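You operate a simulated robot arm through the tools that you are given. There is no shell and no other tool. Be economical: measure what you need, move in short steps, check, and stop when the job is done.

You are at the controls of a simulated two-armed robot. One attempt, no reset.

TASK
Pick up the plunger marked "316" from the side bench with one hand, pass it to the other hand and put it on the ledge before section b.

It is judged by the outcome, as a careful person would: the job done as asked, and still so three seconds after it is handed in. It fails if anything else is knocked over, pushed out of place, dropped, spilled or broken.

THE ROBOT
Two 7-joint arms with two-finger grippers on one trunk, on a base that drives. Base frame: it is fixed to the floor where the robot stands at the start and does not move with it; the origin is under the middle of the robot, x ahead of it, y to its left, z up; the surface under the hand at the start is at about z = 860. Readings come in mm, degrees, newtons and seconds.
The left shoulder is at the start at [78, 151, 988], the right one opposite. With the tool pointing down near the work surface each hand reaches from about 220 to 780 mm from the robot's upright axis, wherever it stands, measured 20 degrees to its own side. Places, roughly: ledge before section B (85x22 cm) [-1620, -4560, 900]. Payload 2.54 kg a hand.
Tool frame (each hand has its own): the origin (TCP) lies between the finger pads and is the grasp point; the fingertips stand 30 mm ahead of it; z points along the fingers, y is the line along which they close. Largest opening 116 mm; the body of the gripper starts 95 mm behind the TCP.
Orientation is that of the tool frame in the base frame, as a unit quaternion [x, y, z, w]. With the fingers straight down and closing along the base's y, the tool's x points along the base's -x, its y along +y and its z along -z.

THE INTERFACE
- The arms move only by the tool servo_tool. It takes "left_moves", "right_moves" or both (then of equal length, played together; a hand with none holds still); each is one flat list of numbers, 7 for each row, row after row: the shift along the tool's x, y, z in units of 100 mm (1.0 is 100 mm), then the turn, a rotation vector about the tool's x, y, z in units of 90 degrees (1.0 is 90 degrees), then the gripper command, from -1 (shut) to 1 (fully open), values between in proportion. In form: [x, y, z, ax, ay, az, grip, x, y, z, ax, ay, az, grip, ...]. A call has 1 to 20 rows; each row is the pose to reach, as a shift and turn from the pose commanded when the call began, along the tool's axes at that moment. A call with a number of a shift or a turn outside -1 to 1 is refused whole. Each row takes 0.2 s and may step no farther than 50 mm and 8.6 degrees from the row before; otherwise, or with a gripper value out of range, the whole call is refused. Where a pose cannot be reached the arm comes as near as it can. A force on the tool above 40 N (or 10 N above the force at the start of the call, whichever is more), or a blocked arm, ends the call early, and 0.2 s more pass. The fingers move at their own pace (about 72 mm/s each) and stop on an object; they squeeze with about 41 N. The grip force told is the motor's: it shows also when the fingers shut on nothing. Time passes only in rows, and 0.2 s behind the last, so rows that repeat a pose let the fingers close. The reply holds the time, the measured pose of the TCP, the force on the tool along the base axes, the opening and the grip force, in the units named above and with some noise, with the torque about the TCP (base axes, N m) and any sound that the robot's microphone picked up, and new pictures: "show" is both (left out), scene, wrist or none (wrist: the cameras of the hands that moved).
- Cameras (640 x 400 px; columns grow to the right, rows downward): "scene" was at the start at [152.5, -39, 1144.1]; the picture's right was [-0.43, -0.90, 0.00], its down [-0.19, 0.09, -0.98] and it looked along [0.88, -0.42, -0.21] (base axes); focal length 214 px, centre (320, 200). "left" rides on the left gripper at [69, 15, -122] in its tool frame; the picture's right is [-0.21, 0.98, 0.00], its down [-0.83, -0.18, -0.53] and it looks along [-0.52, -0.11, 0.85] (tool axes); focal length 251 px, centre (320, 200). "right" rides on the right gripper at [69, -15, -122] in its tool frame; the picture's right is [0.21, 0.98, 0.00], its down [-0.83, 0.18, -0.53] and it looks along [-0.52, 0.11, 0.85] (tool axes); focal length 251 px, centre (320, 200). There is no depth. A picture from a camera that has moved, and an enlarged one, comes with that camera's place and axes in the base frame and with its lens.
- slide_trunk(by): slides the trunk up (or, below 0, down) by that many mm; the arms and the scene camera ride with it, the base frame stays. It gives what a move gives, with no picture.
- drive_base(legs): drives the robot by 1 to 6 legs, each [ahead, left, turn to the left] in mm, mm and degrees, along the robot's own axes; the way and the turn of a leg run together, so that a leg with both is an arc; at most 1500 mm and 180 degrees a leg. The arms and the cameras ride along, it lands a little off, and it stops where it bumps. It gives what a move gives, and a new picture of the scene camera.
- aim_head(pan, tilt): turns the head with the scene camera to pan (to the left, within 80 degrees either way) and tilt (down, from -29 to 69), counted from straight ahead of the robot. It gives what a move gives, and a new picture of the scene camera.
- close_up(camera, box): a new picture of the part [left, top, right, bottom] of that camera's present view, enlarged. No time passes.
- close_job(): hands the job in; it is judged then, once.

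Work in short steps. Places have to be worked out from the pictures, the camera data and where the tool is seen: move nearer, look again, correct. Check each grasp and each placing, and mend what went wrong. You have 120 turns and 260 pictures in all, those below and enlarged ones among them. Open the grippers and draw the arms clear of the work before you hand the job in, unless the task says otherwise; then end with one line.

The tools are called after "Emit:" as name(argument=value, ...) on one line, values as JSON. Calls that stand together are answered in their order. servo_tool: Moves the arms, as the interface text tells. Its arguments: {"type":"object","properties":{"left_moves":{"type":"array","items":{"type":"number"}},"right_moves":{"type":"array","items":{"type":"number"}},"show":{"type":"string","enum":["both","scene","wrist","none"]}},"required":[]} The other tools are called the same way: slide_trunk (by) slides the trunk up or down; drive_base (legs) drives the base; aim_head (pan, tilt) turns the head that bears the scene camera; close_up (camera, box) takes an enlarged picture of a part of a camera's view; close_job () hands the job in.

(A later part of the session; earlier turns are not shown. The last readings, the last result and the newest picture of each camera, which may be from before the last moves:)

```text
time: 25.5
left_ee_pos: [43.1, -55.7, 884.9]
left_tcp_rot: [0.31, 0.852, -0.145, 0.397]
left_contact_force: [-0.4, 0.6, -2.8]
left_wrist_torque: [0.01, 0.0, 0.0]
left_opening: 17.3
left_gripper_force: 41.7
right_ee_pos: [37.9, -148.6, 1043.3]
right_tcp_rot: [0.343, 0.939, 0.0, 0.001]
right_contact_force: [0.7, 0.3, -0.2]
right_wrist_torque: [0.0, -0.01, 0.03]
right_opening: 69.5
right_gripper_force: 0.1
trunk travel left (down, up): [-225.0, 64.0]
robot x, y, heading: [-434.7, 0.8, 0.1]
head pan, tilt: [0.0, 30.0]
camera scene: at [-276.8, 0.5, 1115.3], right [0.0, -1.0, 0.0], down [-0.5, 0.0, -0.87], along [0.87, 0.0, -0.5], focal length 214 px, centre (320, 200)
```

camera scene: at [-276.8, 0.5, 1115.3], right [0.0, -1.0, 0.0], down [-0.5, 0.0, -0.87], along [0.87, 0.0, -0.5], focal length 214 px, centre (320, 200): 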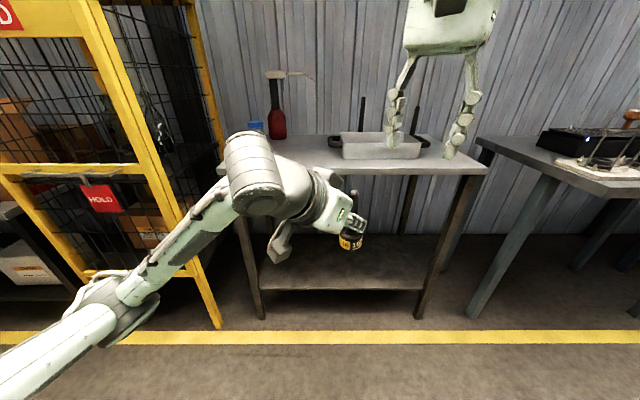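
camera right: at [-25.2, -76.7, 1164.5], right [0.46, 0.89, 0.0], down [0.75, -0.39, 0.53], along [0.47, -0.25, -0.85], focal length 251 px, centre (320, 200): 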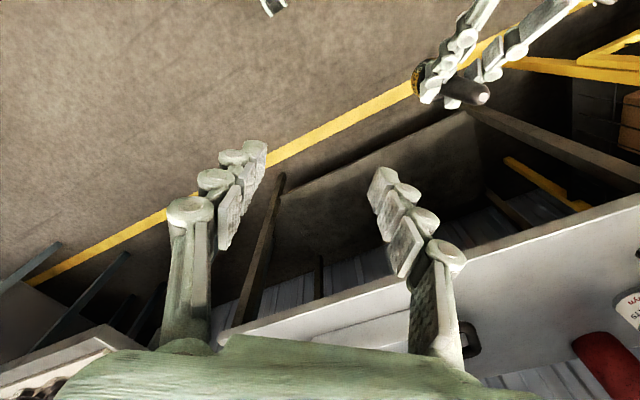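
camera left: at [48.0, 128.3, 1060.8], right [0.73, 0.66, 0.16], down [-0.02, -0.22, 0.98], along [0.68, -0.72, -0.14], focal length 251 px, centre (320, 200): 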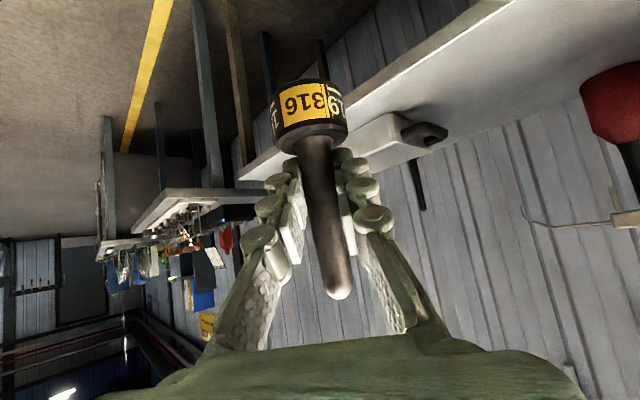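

Following well. I bring the left hand the remaining way so that the rod stands under the right hand, then view from all cameras.

Emit:
servo_tool(left_moves=[-0.1, -0.25, 0.1, 0, 0, 0, -1, -0.2, -0.5, 0.2, 0, 0, 0, -1, -0.3, -0.748, 0.31, 0, 0, 0, -1, -0.3, -0.748, 0.31, 0, 0, 0, -1])

Emit:
close_up(camera="scene", box=[330, 80, 490, 250])

Emit:
close_up(camera="right", box=[160, 60, 480, 260])

```text
time: 26.5
left_ee_pos: [29.7, -141.0, 890.2]
left_tcp_rot: [0.31, 0.851, -0.145, 0.397]
left_contact_force: [-0.9, -0.4, -3.0]
left_wrist_torque: [0.04, 0.0, 0.0]
left_opening: 17.5
left_gripper_force: 40.7
right_ee_pos: [37.1, -148.5, 1042.2]
right_tcp_rot: [0.343, 0.939, 0.0, 0.0]
right_contact_force: [-0.3, 0.3, 0.4]
right_wrist_torque: [0.02, 0.0, 0.01]
right_opening: 69.8
right_gripper_force: 0.1
trunk travel left (down, up): [-225.0, 64.0]
robot x, y, heading: [-434.9, 1.9, 0.1]
head pan, tilt: [0.0, 30.0]
camera scene: at [-276.8, 0.4, 1115.3], right [0.0, -1.0, 0.0], down [-0.5, 0.0, -0.87], along [0.87, 0.0, -0.5], focal length 214 px, centre (320, 200)
camera left: at [-67.1, -40.8, 915.1], right [0.73, 0.66, 0.16], down [-0.02, -0.22, 0.98], along [0.68, -0.72, -0.14], focal length 251 px, centre (320, 200)
```

scene: 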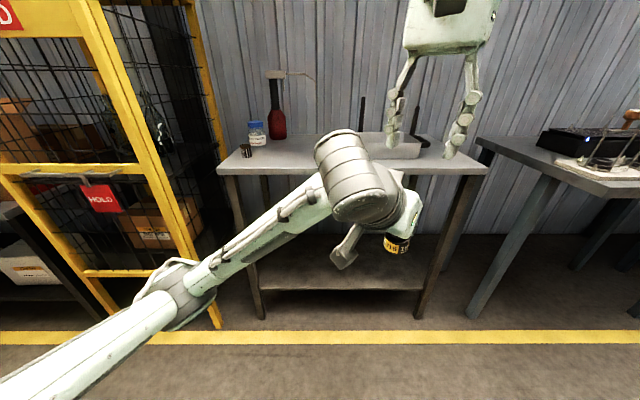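
left: 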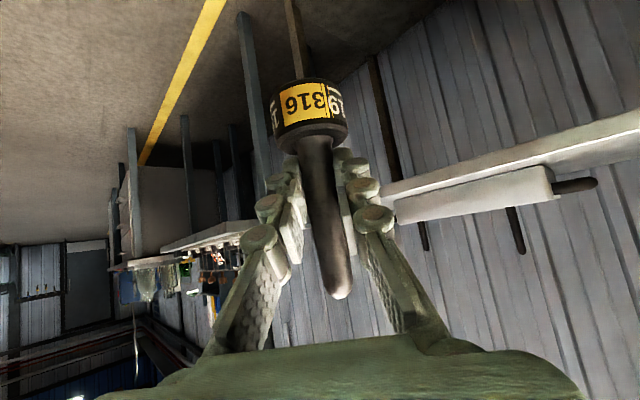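

```text
2.35 times, centred on (410, 165) of scene
camera zoom: at [-276.8, 0.4, 1115.3], right [0.0, -1.0, 0.0], down [-0.5, 0.0, -0.87], along [0.87, 0.0, -0.5], focal length 505 px, centre (108, 282)
```

zoom: 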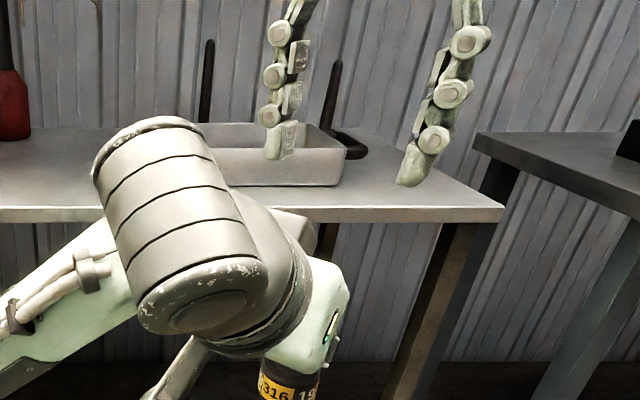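

```text
2.00 times, centred on (320, 160) of right
camera zoom: at [-24.1, -116.7, 1164.2], right [0.46, 0.89, 0.0], down [0.75, -0.39, 0.53], along [0.47, -0.25, -0.85], focal length 503 px, centre (320, 280)
```

zoom: 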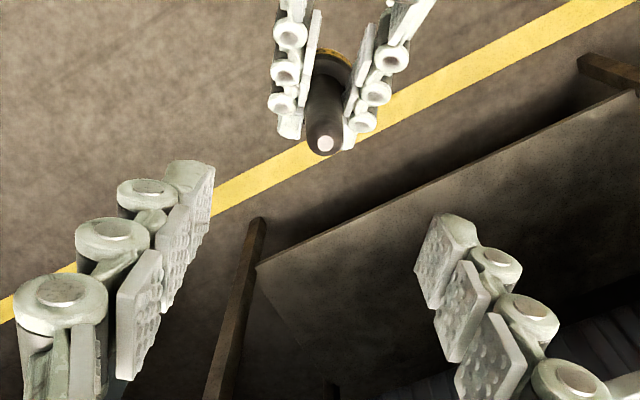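

From the right camera the rod top is at [35, −146.5], right in line between the right fingers. I lower 60 mm first and look again.

Emit:
servo_tool(right_moves=[-0.03, 0, 0.2, 0, 0, 0, 0.2, -0.03, 0, 0.4, 0, 0, 0, 0.2, -0.03, 0, 0.6, 0, 0, 0, 0.2, -0.03, 0, 0.6, 0, 0, 0, 0.2])

Emit:
close_up(camera="right", box=[200, 80, 440, 230])

Emit:
close_up(camera="scene", box=[330, 110, 490, 270])

```text
time: 27.5
left_ee_pos: [28.7, -140.2, 890.0]
left_tcp_rot: [0.311, 0.851, -0.146, 0.397]
left_contact_force: [0.2, -0.4, -3.4]
left_wrist_torque: [0.05, 0.01, -0.02]
left_opening: 17.4
left_gripper_force: 41.4
right_ee_pos: [40.1, -148.9, 984.3]
right_tcp_rot: [0.343, 0.939, 0.0, -0.001]
right_contact_force: [0.5, 0.6, -0.7]
right_wrist_torque: [0.01, 0.0, -0.01]
right_opening: 69.2
right_gripper_force: 0.1
trunk travel left (down, up): [-225.0, 64.0]
robot x, y, heading: [-435.8, 1.4, -0.3]
head pan, tilt: [0.0, 30.0]
camera scene: at [-276.8, 0.4, 1115.3], right [0.0, -1.0, 0.0], down [-0.5, 0.0, -0.87], along [0.87, 0.0, -0.5], focal length 214 px, centre (320, 200)
camera right: at [-22.1, -117.1, 1105.0], right [0.46, 0.89, 0.0], down [0.75, -0.39, 0.53], along [0.47, -0.25, -0.85], focal length 251 px, centre (320, 200)
```

scene: 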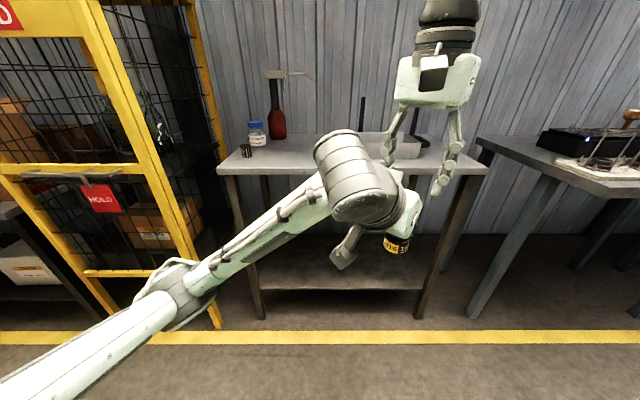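
right: 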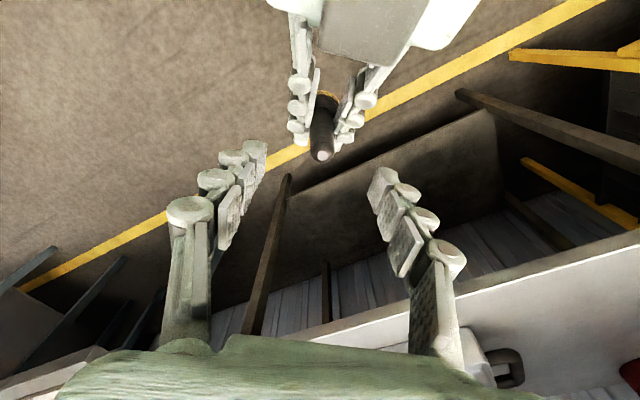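

```text
2.67 times, centred on (320, 155) of right
camera zoom: at [-22.1, -117.1, 1105.0], right [0.46, 0.89, 0.0], down [0.75, -0.39, 0.53], along [0.47, -0.25, -0.85], focal length 670 px, centre (320, 320)
```

zoom: 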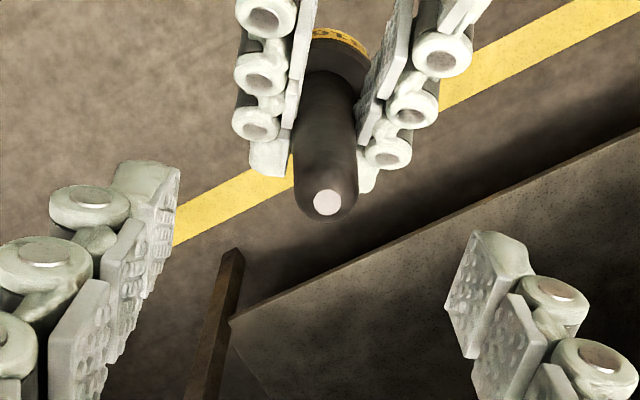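

```text
2.50 times, centred on (410, 190) of scene
camera zoom: at [-276.8, 0.4, 1115.3], right [0.0, -1.0, 0.0], down [-0.5, 0.0, -0.87], along [0.87, 0.0, -0.5], focal length 536 px, centre (95, 225)
```

zoom: 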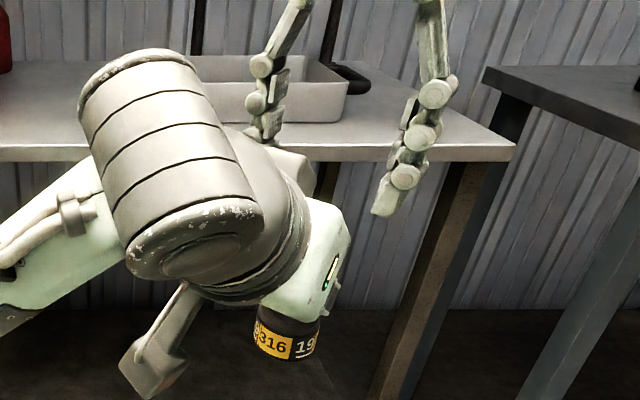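

Rod top sits at [34, −145.5, 950], centred to about 1 mm between the open fingers. I lower the last 31 mm so that the fingertips overlap the top 28 mm of the rod.

Emit:
servo_tool(right_moves=[0.015, -0.014, 0.1, 0, 0, 0, 0.2, 0.015, -0.014, 0.2, 0, 0, 0, 0.2, 0.015, -0.014, 0.31, 0, 0, 0, 0.2, 0.015, -0.014, 0.31, 0, 0, 0, 0.2])

Emit:
close_up(camera="right", box=[200, 80, 440, 230])

Emit:
close_up(camera="left", box=[220, 60, 460, 360])

```text
time: 28.5
left_ee_pos: [28.7, -140.3, 890.7]
left_tcp_rot: [0.31, 0.851, -0.145, 0.397]
left_contact_force: [0.9, -0.5, -2.9]
left_wrist_torque: [0.02, 0.03, 0.0]
left_opening: 17.3
left_gripper_force: 41.2
right_ee_pos: [37.7, -148.5, 951.6]
right_tcp_rot: [0.343, 0.939, 0.0, 0.0]
right_contact_force: [0.1, 0.1, 0.3]
right_wrist_torque: [0.03, 0.01, 0.03]
right_opening: 69.8
right_gripper_force: 0.0
trunk travel left (down, up): [-225.0, 64.0]
robot x, y, heading: [-432.1, 2.1, -0.1]
head pan, tilt: [0.0, 30.0]
camera scene: at [-276.8, 0.4, 1115.3], right [0.0, -1.0, 0.0], down [-0.5, 0.0, -0.87], along [0.87, 0.0, -0.5], focal length 214 px, centre (320, 200)
camera right: at [-24.6, -117.3, 1073.1], right [0.46, 0.89, 0.0], down [0.75, -0.39, 0.53], along [0.47, -0.25, -0.85], focal length 251 px, centre (320, 200)
```

scene: 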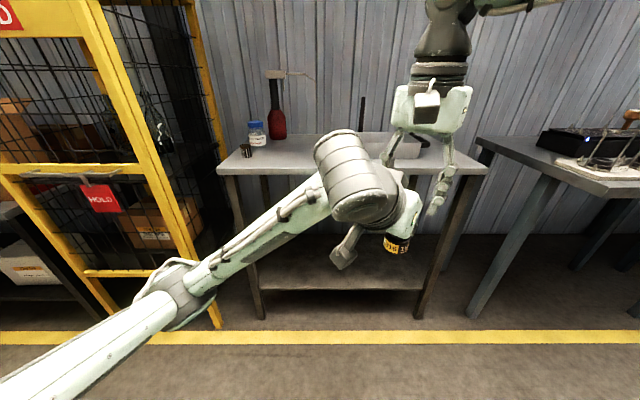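
right: 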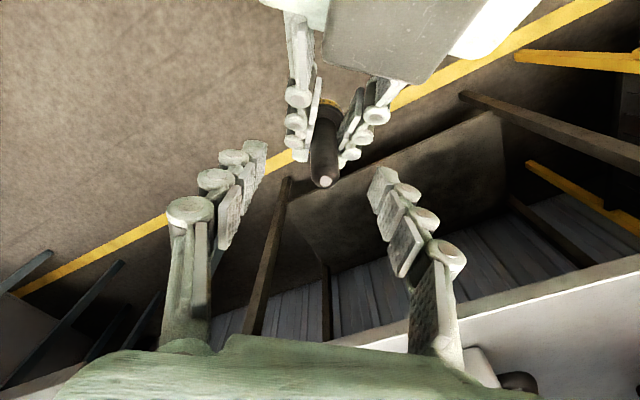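

```text
2.67 times, centred on (320, 155) of right
camera zoom: at [-24.6, -117.3, 1073.1], right [0.46, 0.89, 0.0], down [0.75, -0.39, 0.53], along [0.47, -0.25, -0.85], focal length 670 px, centre (320, 320)
```

zoom: 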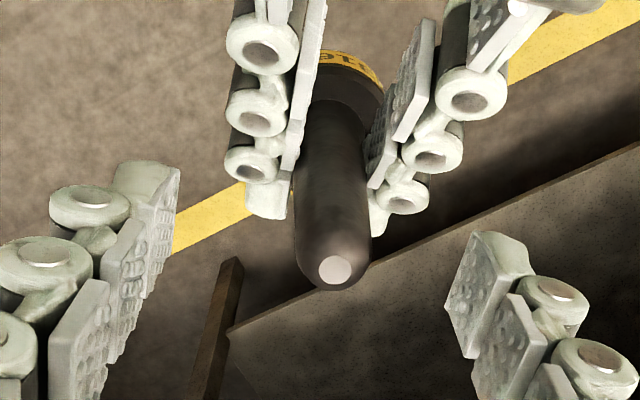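

```text
1.33 times, centred on (340, 210) of left
camera zoom: at [-67.1, -40.6, 915.1], right [0.73, 0.66, 0.16], down [-0.02, -0.22, 0.98], along [0.68, -0.72, -0.14], focal length 335 px, centre (293, 187)
```

zoom: 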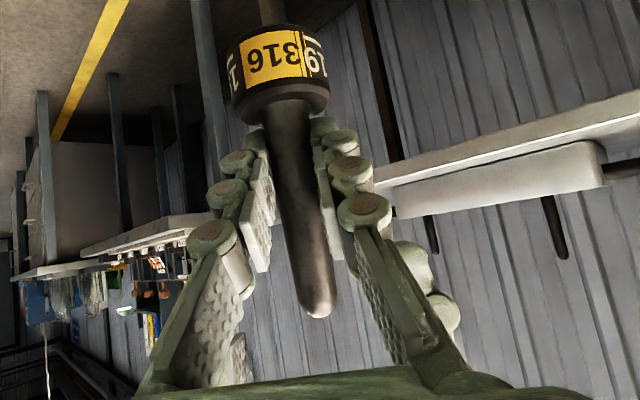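

The fingertips straddle the rod top; the rod is about 2 mm toward the left-side finger. I trim 2 mm and close the right fingers.

Emit:
servo_tool(right_moves=[0, 0.022, 0, 0, 0, 0, 0.0, 0, 0.022, 0, 0, 0, 0, -0.3, 0, 0.022, 0, 0, 0, 0, -0.6, 0, 0.022, 0, 0, 0, 0, -0.8, 0, 0.022, 0, 0, 0, 0, -1, 0, 0.022, 0, 0, 0, 0, -1])

Emit:
close_up(camera="right", box=[200, 80, 440, 230])

Emit:
close_up(camera="left", box=[220, 60, 460, 360])

```text
time: 29.9
left_ee_pos: [28.7, -141.2, 888.6]
left_tcp_rot: [0.31, 0.852, -0.144, 0.397]
left_contact_force: [0.1, 1.5, -2.1]
left_wrist_torque: [0.08, 0.07, -0.02]
left_opening: 17.4
left_gripper_force: 40.2
right_ee_pos: [37.9, -147.6, 951.6]
right_tcp_rot: [0.343, 0.939, 0.0, 0.0]
right_contact_force: [-1.0, -0.5, 0.7]
right_wrist_torque: [-0.09, -0.05, 0.03]
right_opening: 13.5
right_gripper_force: 40.1
trunk travel left (down, up): [-225.0, 64.0]
robot x, y, heading: [-436.3, -0.2, -0.1]
head pan, tilt: [0.0, 30.0]
camera scene: at [-276.8, 0.4, 1115.3], right [0.0, -1.0, 0.0], down [-0.5, 0.0, -0.87], along [0.87, 0.0, -0.5], focal length 214 px, centre (320, 200)
camera right: at [-23.7, -115.4, 1072.9], right [0.46, 0.89, 0.0], down [0.75, -0.39, 0.53], along [0.47, -0.25, -0.85], focal length 251 px, centre (320, 200)
```

scene: 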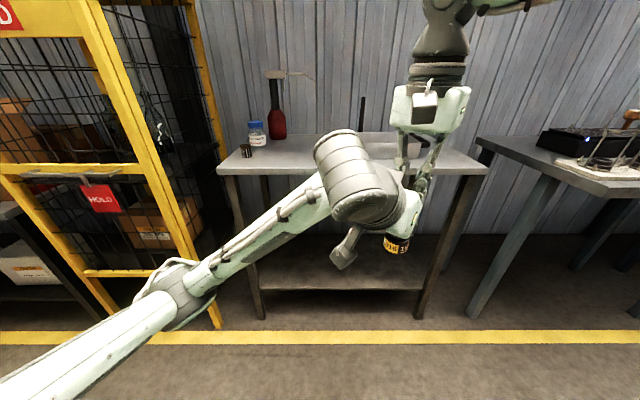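
right: 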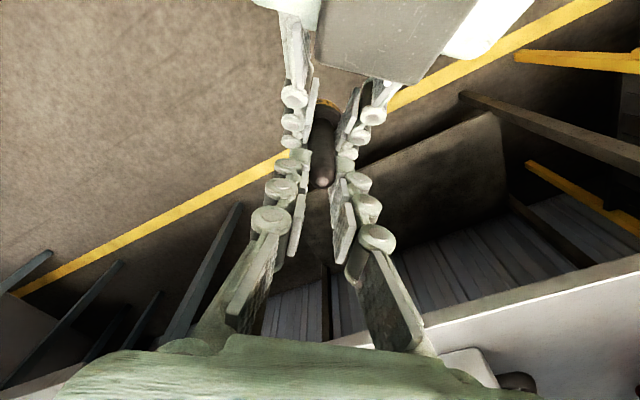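

```text
2.67 times, centred on (320, 155) of right
camera zoom: at [-23.7, -115.4, 1072.9], right [0.46, 0.89, 0.0], down [0.75, -0.39, 0.53], along [0.47, -0.25, -0.85], focal length 670 px, centre (320, 320)
```

zoom: 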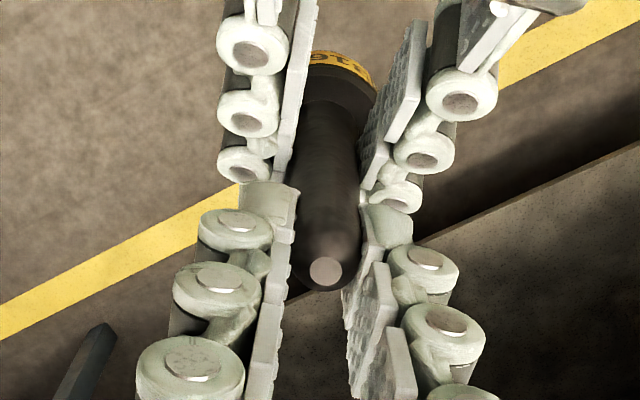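

```text
1.33 times, centred on (340, 210) of left
camera zoom: at [-67.1, -40.6, 915.1], right [0.73, 0.66, 0.16], down [-0.02, -0.22, 0.98], along [0.68, -0.72, -0.14], focal length 335 px, centre (293, 187)
```

zoom: 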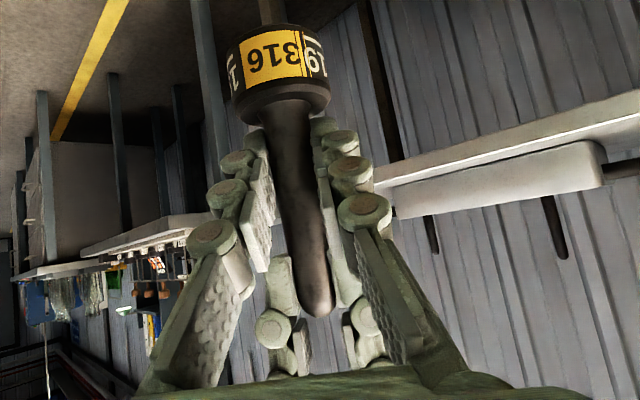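

Both hands now hold it (right 13.5 mm, 40 N). I open the left fingers wide without moving and check that the right keeps the load.

Emit:
servo_tool(left_moves=[0, 0, 0, 0, 0, 0, -0.6, 0, 0, 0, 0, 0, 0, -0.2, 0, 0, 0, 0, 0, 0, 0.3, 0, 0, 0, 0, 0, 0, 0.6, 0, 0, 0, 0, 0, 0, 0.6])

Emit:
close_up(camera="left", box=[160, 60, 480, 360])

```text
time: 31.1
left_ee_pos: [29.7, -139.7, 890.5]
left_tcp_rot: [0.31, 0.851, -0.146, 0.397]
left_contact_force: [1.2, -0.2, 0.0]
left_wrist_torque: [0.01, -0.03, -0.01]
left_opening: 93.0
left_gripper_force: 0.1
right_ee_pos: [38.4, -148.3, 951.7]
right_tcp_rot: [0.342, 0.94, 0.0, 0.0]
right_contact_force: [-0.3, 0.3, 1.0]
right_wrist_torque: [-0.04, 0.01, 0.02]
right_opening: 13.7
right_gripper_force: 40.5
trunk travel left (down, up): [-225.0, 64.0]
robot x, y, heading: [-435.8, -2.5, -0.0]
head pan, tilt: [0.0, 30.0]
camera scene: at [-276.8, 0.4, 1115.3], right [0.0, -1.0, 0.0], down [-0.5, 0.0, -0.87], along [0.87, 0.0, -0.5], focal length 214 px, centre (320, 200)
camera left: at [-67.1, -40.6, 915.1], right [0.73, 0.66, 0.16], down [-0.02, -0.22, 0.98], along [0.68, -0.72, -0.14], focal length 251 px, centre (320, 200)
```

scene: 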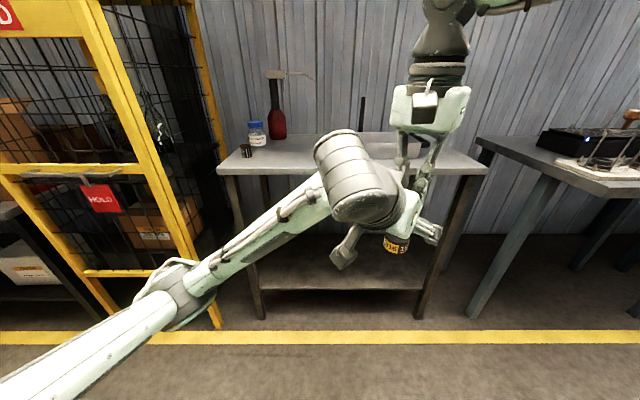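
left: 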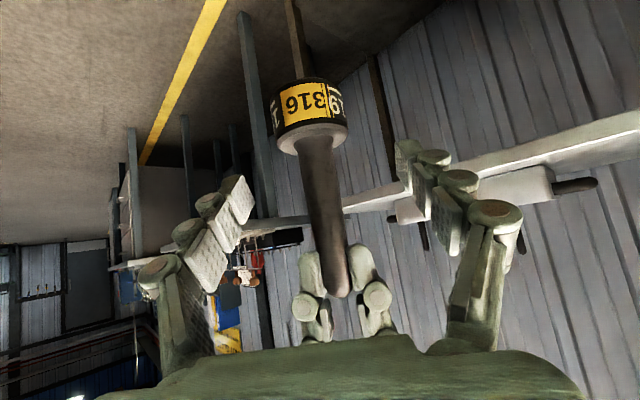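

```text
1.33 times, centred on (320, 210) of left
camera zoom: at [-67.1, -40.6, 915.1], right [0.73, 0.66, 0.16], down [-0.02, -0.22, 0.98], along [0.68, -0.72, -0.14], focal length 335 px, centre (320, 187)
```

zoom: 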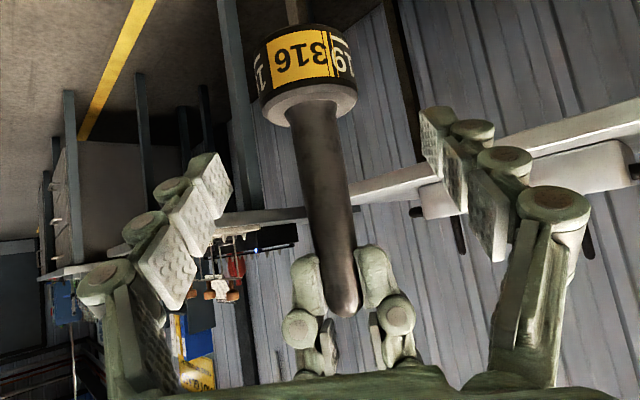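

The right hand alone holds it, unmoved. I withdraw the left hand horizontally back, in the direction it came from.

Emit:
servo_tool(left_moves=[0.19, 0, -0.23, 0, 0, 0, 0.6, 0.39, 0, -0.46, 0, 0, 0, 0.6, 0.58, 0, -0.69, 0, 0, 0, 0.6, 0.8, 0, -0.95, 0, 0, 0, 0.6, 0.8, 0, -0.95, 0, 0, 0, 0.6])

```text
time: 32.3
left_ee_pos: [-49.1, -78.2, 893.0]
left_tcp_rot: [0.31, 0.852, -0.144, 0.397]
left_contact_force: [0.4, -0.1, -0.2]
left_wrist_torque: [0.0, 0.0, 0.0]
left_opening: 92.7
left_gripper_force: 0.1
left hand out of reach, approached as far as the arm can: row 4, 5
right_ee_pos: [38.9, -146.6, 951.6]
right_tcp_rot: [0.343, 0.939, 0.0, 0.0]
right_contact_force: [0.1, 0.4, -0.2]
right_wrist_torque: [-0.02, -0.01, 0.0]
right_opening: 13.4
right_gripper_force: 40.2
trunk travel left (down, up): [-225.0, 64.0]
robot x, y, heading: [-439.4, 0.3, 0.1]
head pan, tilt: [0.0, 30.0]
camera scene: at [-276.8, 0.4, 1115.3], right [0.0, -1.0, 0.0], down [-0.5, 0.0, -0.87], along [0.87, 0.0, -0.5], focal length 214 px, centre (320, 200)
camera left: at [-144.7, 21.7, 917.6], right [0.73, 0.66, 0.16], down [-0.02, -0.22, 0.98], along [0.68, -0.72, -0.14], focal length 251 px, centre (320, 200)
```

scene: 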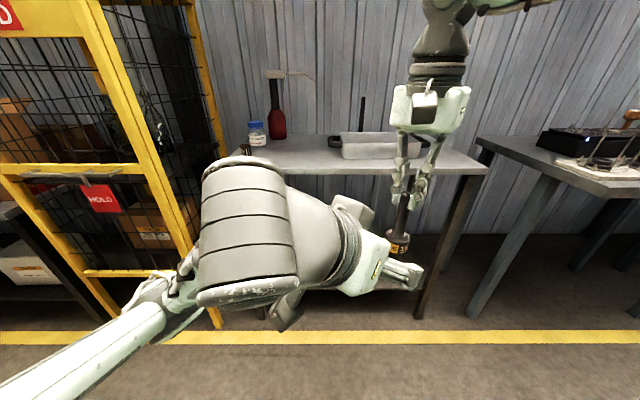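
left: 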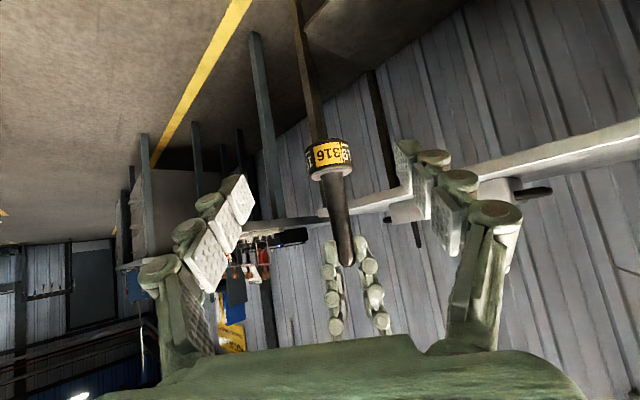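

Left is clear of the plunger. I move it away to the left and up and narrow its fingers.

Emit:
servo_tool(left_moves=[0.05, 0.24, -0.22, 0, 0, 0, 0.6, 0.1, 0.5, -0.45, 0, 0, 0, 0.6, 0.15, 0.75, -0.68, 0, 0, 0, 0.3, 0.2, 0.98, -0.9, 0, 0, 0, 0, 0.2, 0.98, -0.9, 0, 0, 0, 0], show="none")

Emit:
servo_tool(right_moves=[0.08, 0, -0.05, 0, 0, -0.08, -1, 0.16, 0, -0.1, 0, 0, -0.16, -1, 0.24, -0.1, -0.15, 0, 0, -0.24, -1, 0.32, -0.2, -0.2, 0, 0, -0.32, -1, 0.4, -0.3, -0.2, 0, 0, -0.4, -1, 0.48, -0.4, -0.2, 0, 0, -0.444, -1])

Emit:
aim_head(pan=-75, tilt=15)

```text
time: 33.5
left_ee_pos: [-7.0, 41.4, 960.5]
left_tcp_rot: [0.311, 0.851, -0.146, 0.397]
left_contact_force: [0.2, 1.0, 0.5]
left_wrist_torque: [0.02, -0.02, 0.01]
left_opening: 57.7
left_gripper_force: 0.0
left hand out of reach, approached as far as the arm can: row 1, 2, 3, 4, 5
right_ee_pos: [38.6, -147.8, 951.8]
right_tcp_rot: [0.343, 0.939, -0.001, 0.0]
right_contact_force: [-0.7, 0.3, 0.6]
right_wrist_torque: [-0.04, 0.0, 0.0]
right_opening: 13.6
right_gripper_force: 39.7
trunk travel left (down, up): [-225.0, 64.0]
robot x, y, heading: [-438.4, 3.2, -0.1]
head pan, tilt: [0.0, 30.0]
```

```text
time: 34.9
left_ee_pos: [-6.4, 42.3, 960.3]
left_tcp_rot: [0.31, 0.851, -0.146, 0.397]
left_contact_force: [-0.6, -0.1, 0.9]
left_wrist_torque: [0.03, 0.03, 0.03]
left_opening: 57.9
left_gripper_force: 0.0
right_ee_pos: [-23.4, -147.5, 973.3]
right_tcp_rot: [0.0, 1.0, 0.0, 0.0]
right_contact_force: [-0.2, 0.3, -3.4]
right_wrist_torque: [0.05, -0.05, 0.05]
right_opening: 13.6
right_gripper_force: 40.2
trunk travel left (down, up): [-225.0, 64.0]
robot x, y, heading: [-432.6, 2.2, -0.2]
head pan, tilt: [0.0, 30.0]
camera scene: at [-276.9, 0.3, 1115.3], right [0.0, -1.0, 0.0], down [-0.5, 0.0, -0.87], along [0.87, 0.0, -0.5], focal length 214 px, centre (320, 200)
camera right: at [-92.1, -163.5, 1093.8], right [-0.22, 0.98, 0.0], down [0.83, 0.18, 0.53], along [0.52, 0.11, -0.85], focal length 251 px, centre (320, 200)
```

scene: 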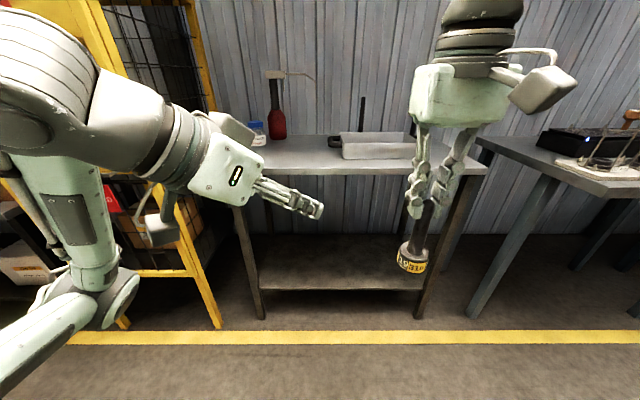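
right: 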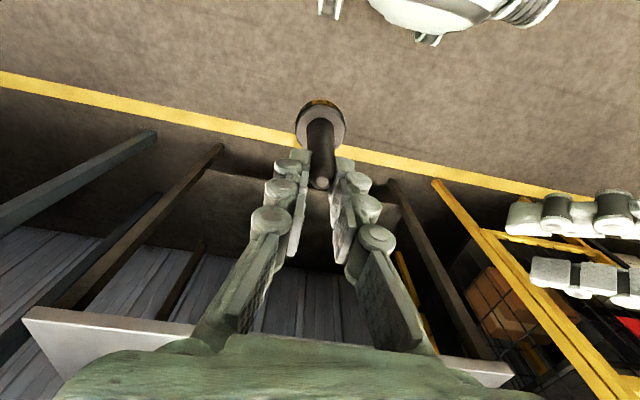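

```text
time: 36.4
left_ee_pos: [-7.2, 41.6, 959.7]
left_tcp_rot: [0.31, 0.852, -0.145, 0.397]
left_contact_force: [0.2, 0.0, 0.7]
left_wrist_torque: [0.01, -0.04, 0.01]
left_opening: 58.0
left_gripper_force: 0.1
right_ee_pos: [-23.6, -147.2, 973.5]
right_tcp_rot: [0.0, 1.0, -0.001, 0.0]
right_contact_force: [-0.3, 0.1, -3.8]
right_wrist_torque: [0.02, 0.0, -0.02]
right_opening: 13.8
right_gripper_force: 39.8
trunk travel left (down, up): [-225.0, 64.0]
robot x, y, heading: [-435.3, -4.2, -0.2]
head pan, tilt: [-75.0, 15.0]
camera scene: at [-343.2, -89.7, 1139.5], right [-0.97, -0.26, 0.0], down [-0.07, 0.25, -0.97], along [0.25, -0.93, -0.26], focal length 214 px, centre (320, 200)
```

scene: 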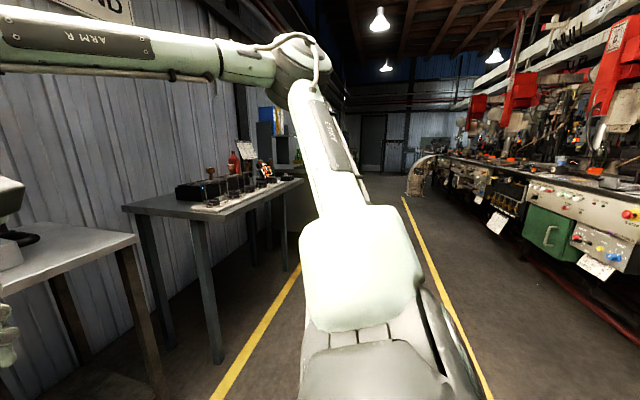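

The right hand carries the plunger alone. The machine line with the ledge lies along the aisle on the right; I turn the robot to face down the aisle (−y) and look.

Emit:
aim_head(pan=0, tilt=12)

Emit:
drive_base(legs=[[0, 0, -90]])

```text
time: 37.9
left_ee_pos: [-7.0, 41.5, 960.2]
left_tcp_rot: [0.31, 0.852, -0.145, 0.396]
left_contact_force: [0.3, -0.1, -0.3]
left_wrist_torque: [0.0, 0.02, 0.04]
left_opening: 57.8
left_gripper_force: 0.0
right_ee_pos: [-22.5, -146.6, 971.8]
right_tcp_rot: [0.001, 1.0, 0.0, 0.0]
right_contact_force: [0.7, 0.3, -3.8]
right_wrist_torque: [0.01, -0.03, 0.01]
right_opening: 13.7
right_gripper_force: 40.1
trunk travel left (down, up): [-225.0, 64.0]
robot x, y, heading: [-434.1, 1.3, 0.2]
head pan, tilt: [0.0, 12.0]
camera scene: at [-274.0, 0.3, 1144.4], right [0.0, -1.0, 0.0], down [-0.21, 0.0, -0.98], along [0.98, 0.0, -0.21], focal length 214 px, centre (320, 200)
```

scene: 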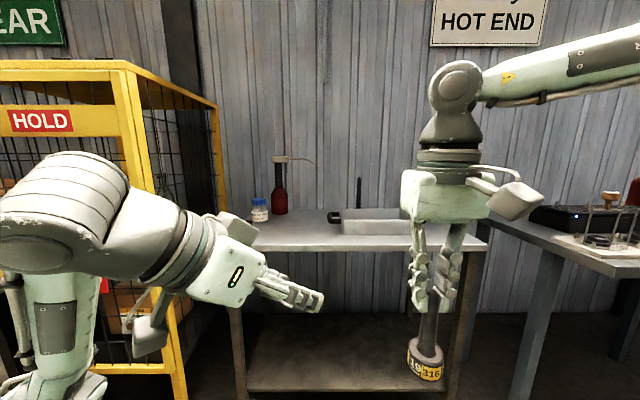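

```text
time: 42.2
left_ee_pos: [-387.6, -428.9, 960.5]
left_tcp_rot: [0.819, 0.388, -0.382, 0.18]
left_contact_force: [-0.6, -0.5, 0.0]
left_wrist_torque: [0.0, -0.01, -0.03]
left_opening: 58.1
left_gripper_force: 0.1
right_ee_pos: [-576.9, -414.3, 973.3]
right_tcp_rot: [0.703, 0.711, 0.0, 0.001]
right_contact_force: [-0.4, -0.7, -2.6]
right_wrist_torque: [-0.01, -0.01, 0.0]
right_opening: 13.7
right_gripper_force: 40.1
trunk travel left (down, up): [-225.0, 64.0]
robot x, y, heading: [-435.6, -0.4, -89.3]
head pan, tilt: [0.0, 12.0]
camera scene: at [-433.7, -160.7, 1144.4], right [-1.0, -0.01, 0.0], down [0.0, 0.21, -0.98], along [0.01, -0.98, -0.21], focal length 214 px, centre (320, 200)
```

scene: 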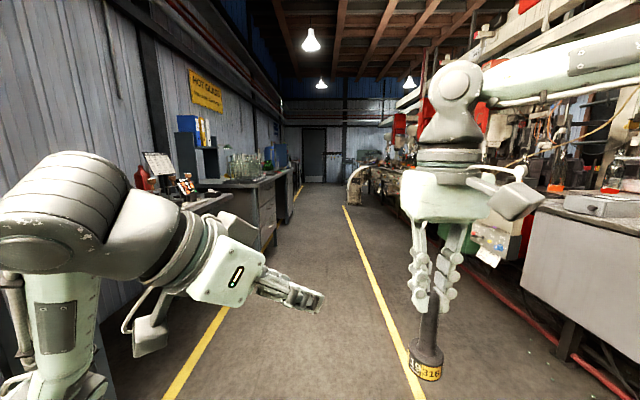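

The aisle is clear. I drive 3 m down it and look toward the machine line on the right.

Emit:
drive_base(legs=[[1500, 0, 0], [1500, 0, 0]])

Emit:
aim_head(pan=-45, tilt=8)

```text
time: 56.9
left_ee_pos: [-409.5, -3482.8, 959.7]
left_tcp_rot: [0.823, 0.38, -0.384, 0.177]
left_contact_force: [-0.7, 0.1, 0.5]
left_wrist_torque: [-0.02, 0.01, -0.01]
left_opening: 57.9
left_gripper_force: 0.0
right_ee_pos: [-596.8, -3464.7, 971.6]
right_tcp_rot: [0.71, 0.704, 0.0, 0.0]
right_contact_force: [0.4, 0.5, -3.4]
right_wrist_torque: [-0.01, 0.01, 0.01]
right_opening: 13.5
right_gripper_force: 40.5
trunk travel left (down, up): [-225.0, 64.0]
robot x, y, heading: [-446.0, -3052.0, -90.7]
head pan, tilt: [0.0, 12.0]
camera scene: at [-448.3, -3213.6, 1144.4], right [-1.0, 0.01, 0.0], down [0.0, 0.21, -0.98], along [-0.01, -0.98, -0.21], focal length 214 px, centre (320, 200)
```

scene: 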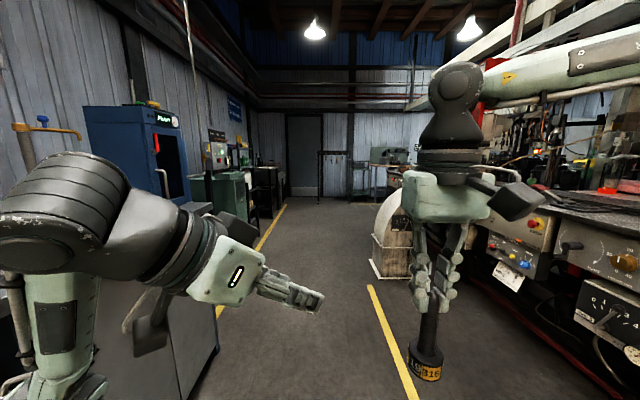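

```text
time: 58.0
left_ee_pos: [-408.8, -3482.3, 960.9]
left_tcp_rot: [0.823, 0.38, -0.385, 0.177]
left_contact_force: [0.4, -0.4, -0.4]
left_wrist_torque: [0.05, 0.02, 0.02]
left_opening: 58.0
left_gripper_force: 0.0
right_ee_pos: [-596.7, -3464.1, 972.8]
right_tcp_rot: [0.71, 0.704, -0.001, 0.0]
right_contact_force: [0.4, -0.6, -3.7]
right_wrist_torque: [0.0, 0.03, 0.04]
right_opening: 13.6
right_gripper_force: 39.3
trunk travel left (down, up): [-225.0, 64.0]
robot x, y, heading: [-445.3, -3054.8, -90.5]
head pan, tilt: [-45.0, 8.0]
camera scene: at [-513.4, -3185.2, 1150.9], right [-0.7, 0.71, 0.0], down [0.1, 0.1, -0.99], along [-0.71, -0.69, -0.14], focal length 214 px, centre (320, 200)
```

scene: 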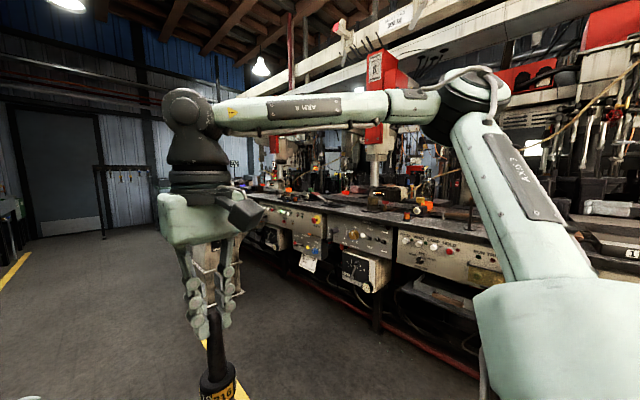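

Machine sections carry red posts with letter plates; I enlarge to read them and see the ledge.

Emit:
close_up(camera="scene", box=[230, 40, 550, 240])

```text
2.00 times, centred on (390, 140) of scene
camera zoom: at [-513.4, -3185.2, 1150.9], right [-0.7, 0.71, 0.0], down [0.1, 0.1, -0.99], along [-0.71, -0.69, -0.14], focal length 429 px, centre (180, 320)
```

zoom: 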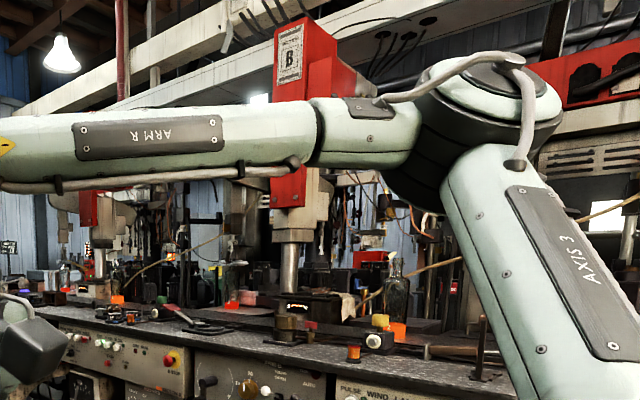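

Section B's plate is visible. I drive a further 1.25 m and then look squarely right at the ledge.

Emit:
drive_base(legs=[[1250, 0, 0]])

Emit:
aim_head(pan=-80, tilt=15)

```text
time: 64.2
left_ee_pos: [-381.6, -4719.1, 959.7]
left_tcp_rot: [0.816, 0.394, -0.382, 0.183]
left_contact_force: [0.5, -0.3, 0.0]
left_wrist_torque: [0.0, 0.02, -0.02]
left_opening: 57.8
left_gripper_force: 0.1
right_ee_pos: [-571.1, -4706.8, 972.1]
right_tcp_rot: [0.697, 0.717, 0.0, 0.0]
right_contact_force: [0.7, 0.1, -3.8]
right_wrist_torque: [0.03, 0.04, 0.01]
right_opening: 13.8
right_gripper_force: 40.5
trunk travel left (down, up): [-225.0, 64.0]
robot x, y, heading: [-435.7, -4289.8, -88.5]
head pan, tilt: [-45.0, 8.0]
camera scene: at [-497.4, -4425.3, 1150.9], right [-0.73, 0.69, 0.0], down [0.1, 0.1, -0.99], along [-0.68, -0.72, -0.14], focal length 214 px, centre (320, 200)
```

scene: 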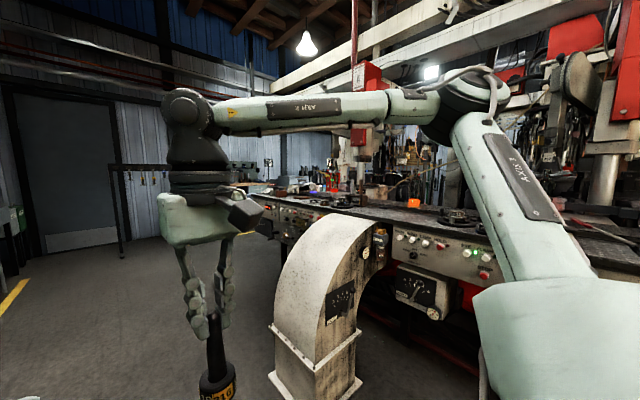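

```text
time: 65.2
left_ee_pos: [-381.2, -4718.7, 959.4]
left_tcp_rot: [0.816, 0.395, -0.381, 0.183]
left_contact_force: [-0.3, 0.1, -0.8]
left_wrist_torque: [-0.02, 0.01, -0.01]
left_opening: 57.8
left_gripper_force: 0.0
right_ee_pos: [-571.3, -4708.6, 974.0]
right_tcp_rot: [0.697, 0.717, 0.0, 0.0]
right_contact_force: [-0.1, -0.3, -2.9]
right_wrist_torque: [-0.01, -0.02, 0.01]
right_opening: 13.3
right_gripper_force: 40.4
trunk travel left (down, up): [-225.0, 64.0]
robot x, y, heading: [-434.7, -4291.0, -88.5]
head pan, tilt: [-80.0, 15.0]
camera scene: at [-525.3, -4376.8, 1139.5], right [-0.2, 0.98, 0.0], down [0.25, 0.05, -0.97], along [-0.95, -0.19, -0.26], focal length 214 px, centre (320, 200)
```

scene: 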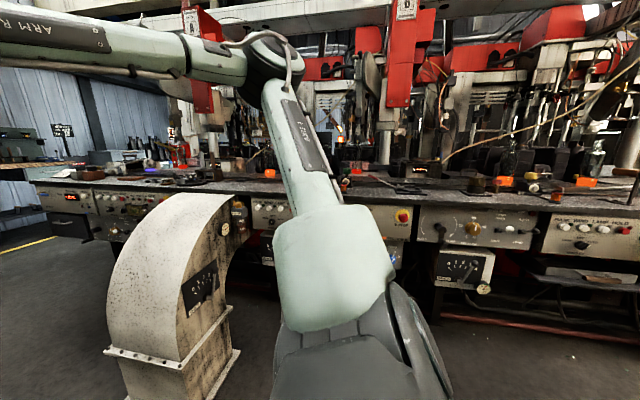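

I enlarge the post plates and the ledge to see which section is which.

Emit:
close_up(camera="scene", box=[340, 0, 500, 100])

Emit:
close_up(camera="scene", box=[150, 0, 310, 100])

Emit:
close_up(camera="scene", box=[320, 130, 640, 300])

```text
4.00 times, centred on (420, 50) of scene
camera zoom: at [-525.3, -4376.8, 1139.5], right [-0.2, 0.98, 0.0], down [0.25, 0.05, -0.97], along [-0.95, -0.19, -0.26], focal length 858 px, centre (-80, 800)
```

zoom: 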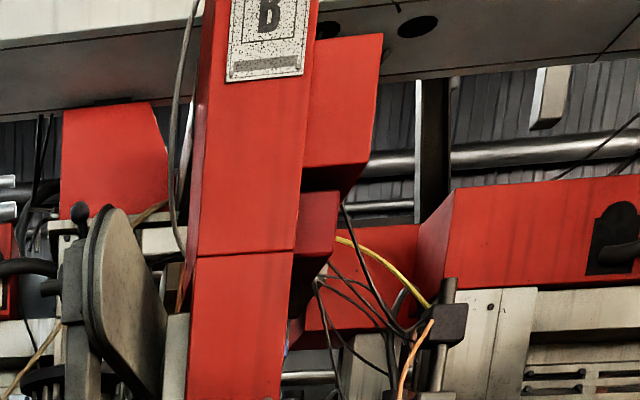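

```text
4.00 times, centred on (230, 50) of scene
camera zoom: at [-525.3, -4376.8, 1139.5], right [-0.2, 0.98, 0.0], down [0.25, 0.05, -0.97], along [-0.95, -0.19, -0.26], focal length 858 px, centre (680, 800)
```

zoom: 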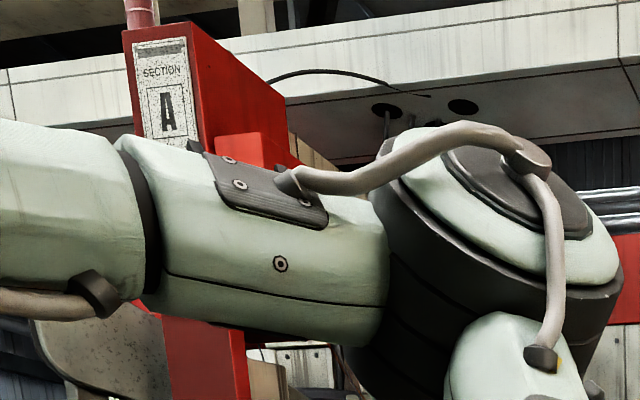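

```text
2.00 times, centred on (480, 215) of scene
camera zoom: at [-525.3, -4376.8, 1139.5], right [-0.2, 0.98, 0.0], down [0.25, 0.05, -0.97], along [-0.95, -0.19, -0.26], focal length 429 px, centre (0, 170)
```

zoom: 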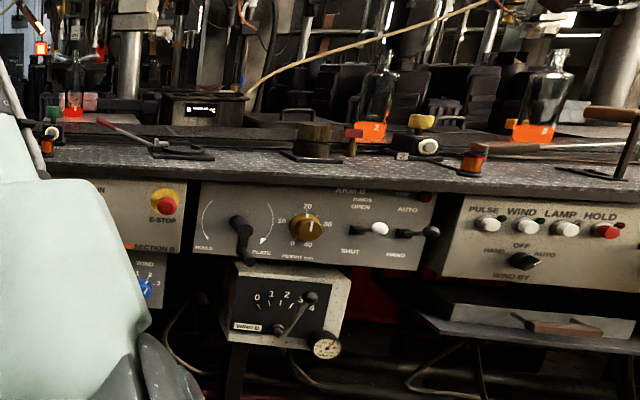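

Section B's plate and panels are here and the duct stands left at y < −5010. I turn to face the machine (−x), then shift to about y = −4490, staying back for now.

Emit:
aim_head(pan=0, tilt=20)

Emit:
drive_base(legs=[[0, 0, -91.5], [200, 200, 0]])

Emit:
slide_trunk(by=64)

```text
time: 66.8
left_ee_pos: [-382.3, -4718.6, 960.1]
left_tcp_rot: [0.816, 0.395, -0.38, 0.184]
left_contact_force: [0.3, -0.2, 0.2]
left_wrist_torque: [-0.03, -0.01, 0.0]
left_opening: 58.0
left_gripper_force: 0.0
right_ee_pos: [-571.2, -4706.5, 971.8]
right_tcp_rot: [0.697, 0.717, -0.001, 0.0]
right_contact_force: [-0.4, 0.0, -3.7]
right_wrist_torque: [-0.06, 0.0, -0.02]
right_opening: 13.8
right_gripper_force: 40.0
trunk travel left (down, up): [-225.0, 64.0]
robot x, y, heading: [-429.6, -4289.5, -88.4]
head pan, tilt: [0.0, 20.0]
camera scene: at [-431.3, -4451.0, 1131.4], right [-1.0, -0.03, 0.0], down [-0.01, 0.34, -0.94], along [0.03, -0.94, -0.34], focal length 214 px, centre (320, 200)
```

scene: 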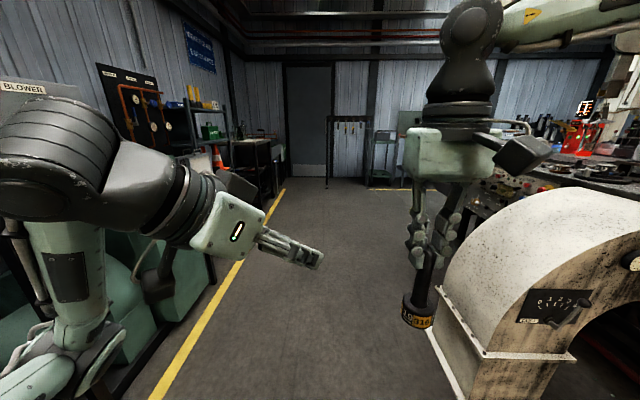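

```text
time: 73.3
left_ee_pos: [-1066.3, -4532.7, 959.9]
left_tcp_rot: [0.852, -0.311, -0.396, -0.146]
left_contact_force: [0.5, 1.1, -0.1]
left_wrist_torque: [0.01, -0.01, 0.03]
left_opening: 58.2
left_gripper_force: 0.1
right_ee_pos: [-1049.4, -4344.4, 972.9]
right_tcp_rot: [1.0, -0.002, 0.0, 0.0]
right_contact_force: [-0.4, 0.6, -2.8]
right_wrist_torque: [0.01, -0.01, -0.02]
right_opening: 13.8
right_gripper_force: 40.3
trunk travel left (down, up): [-225.0, 64.0]
robot x, y, heading: [-640.1, -4489.9, 180.1]
head pan, tilt: [0.0, 20.0]
camera scene: at [-798.6, -4490.4, 1131.3], right [0.0, 1.0, 0.0], down [0.34, 0.0, -0.94], along [-0.94, 0.0, -0.34], focal length 214 px, centre (320, 200)
```

scene: 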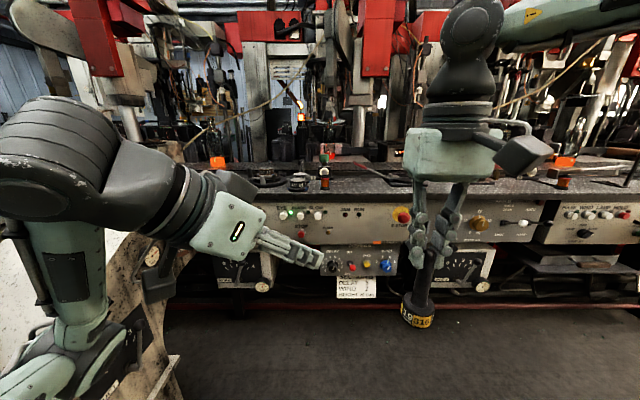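

```text
time: 74.3
left_ee_pos: [-1066.8, -4532.3, 1024.0]
left_tcp_rot: [0.851, -0.311, -0.397, -0.146]
left_contact_force: [0.9, -0.2, -0.3]
left_wrist_torque: [-0.01, -0.03, 0.02]
left_opening: 58.0
left_gripper_force: 0.0
right_ee_pos: [-1048.9, -4342.6, 1036.0]
right_tcp_rot: [1.0, -0.002, 0.0, 0.0]
right_contact_force: [0.4, 0.3, -3.3]
right_wrist_torque: [0.0, -0.01, 0.03]
right_opening: 13.5
right_gripper_force: 39.8
trunk travel left (down, up): [-289.0, 0.0]
robot x, y, heading: [-636.9, -4491.5, 179.7]
head pan, tilt: [0.0, 20.0]
```

Trunk is up. I enlarge the ledge ahead to choose a free spot and measure its edges.

Emit:
close_up(camera="scene", box=[200, 140, 420, 290])

Emit:
close_up(camera="scene", box=[400, 140, 620, 290])

```text
2.67 times, centred on (310, 215) of scene
camera zoom: at [-798.7, -4490.2, 1195.2], right [0.0, 1.0, 0.0], down [0.34, 0.0, -0.94], along [-0.94, 0.0, -0.34], focal length 572 px, centre (347, 160)
```

zoom: 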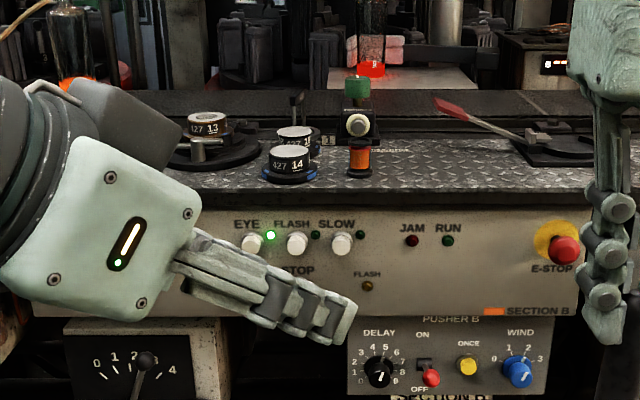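

```text
2.67 times, centred on (510, 215) of scene
camera zoom: at [-798.7, -4490.2, 1195.2], right [0.0, 1.0, 0.0], down [0.34, 0.0, -0.94], along [-0.94, 0.0, -0.34], focal length 572 px, centre (-187, 160)
```

zoom: 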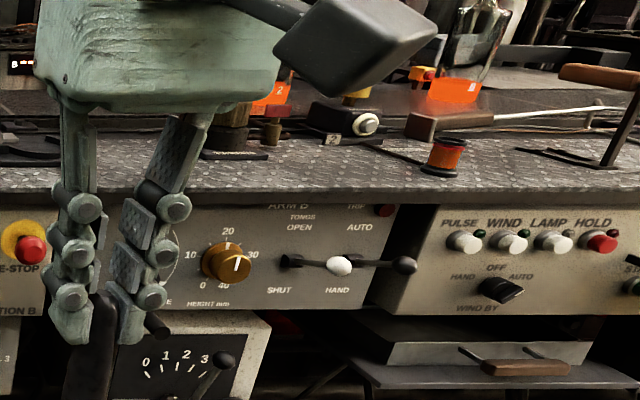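

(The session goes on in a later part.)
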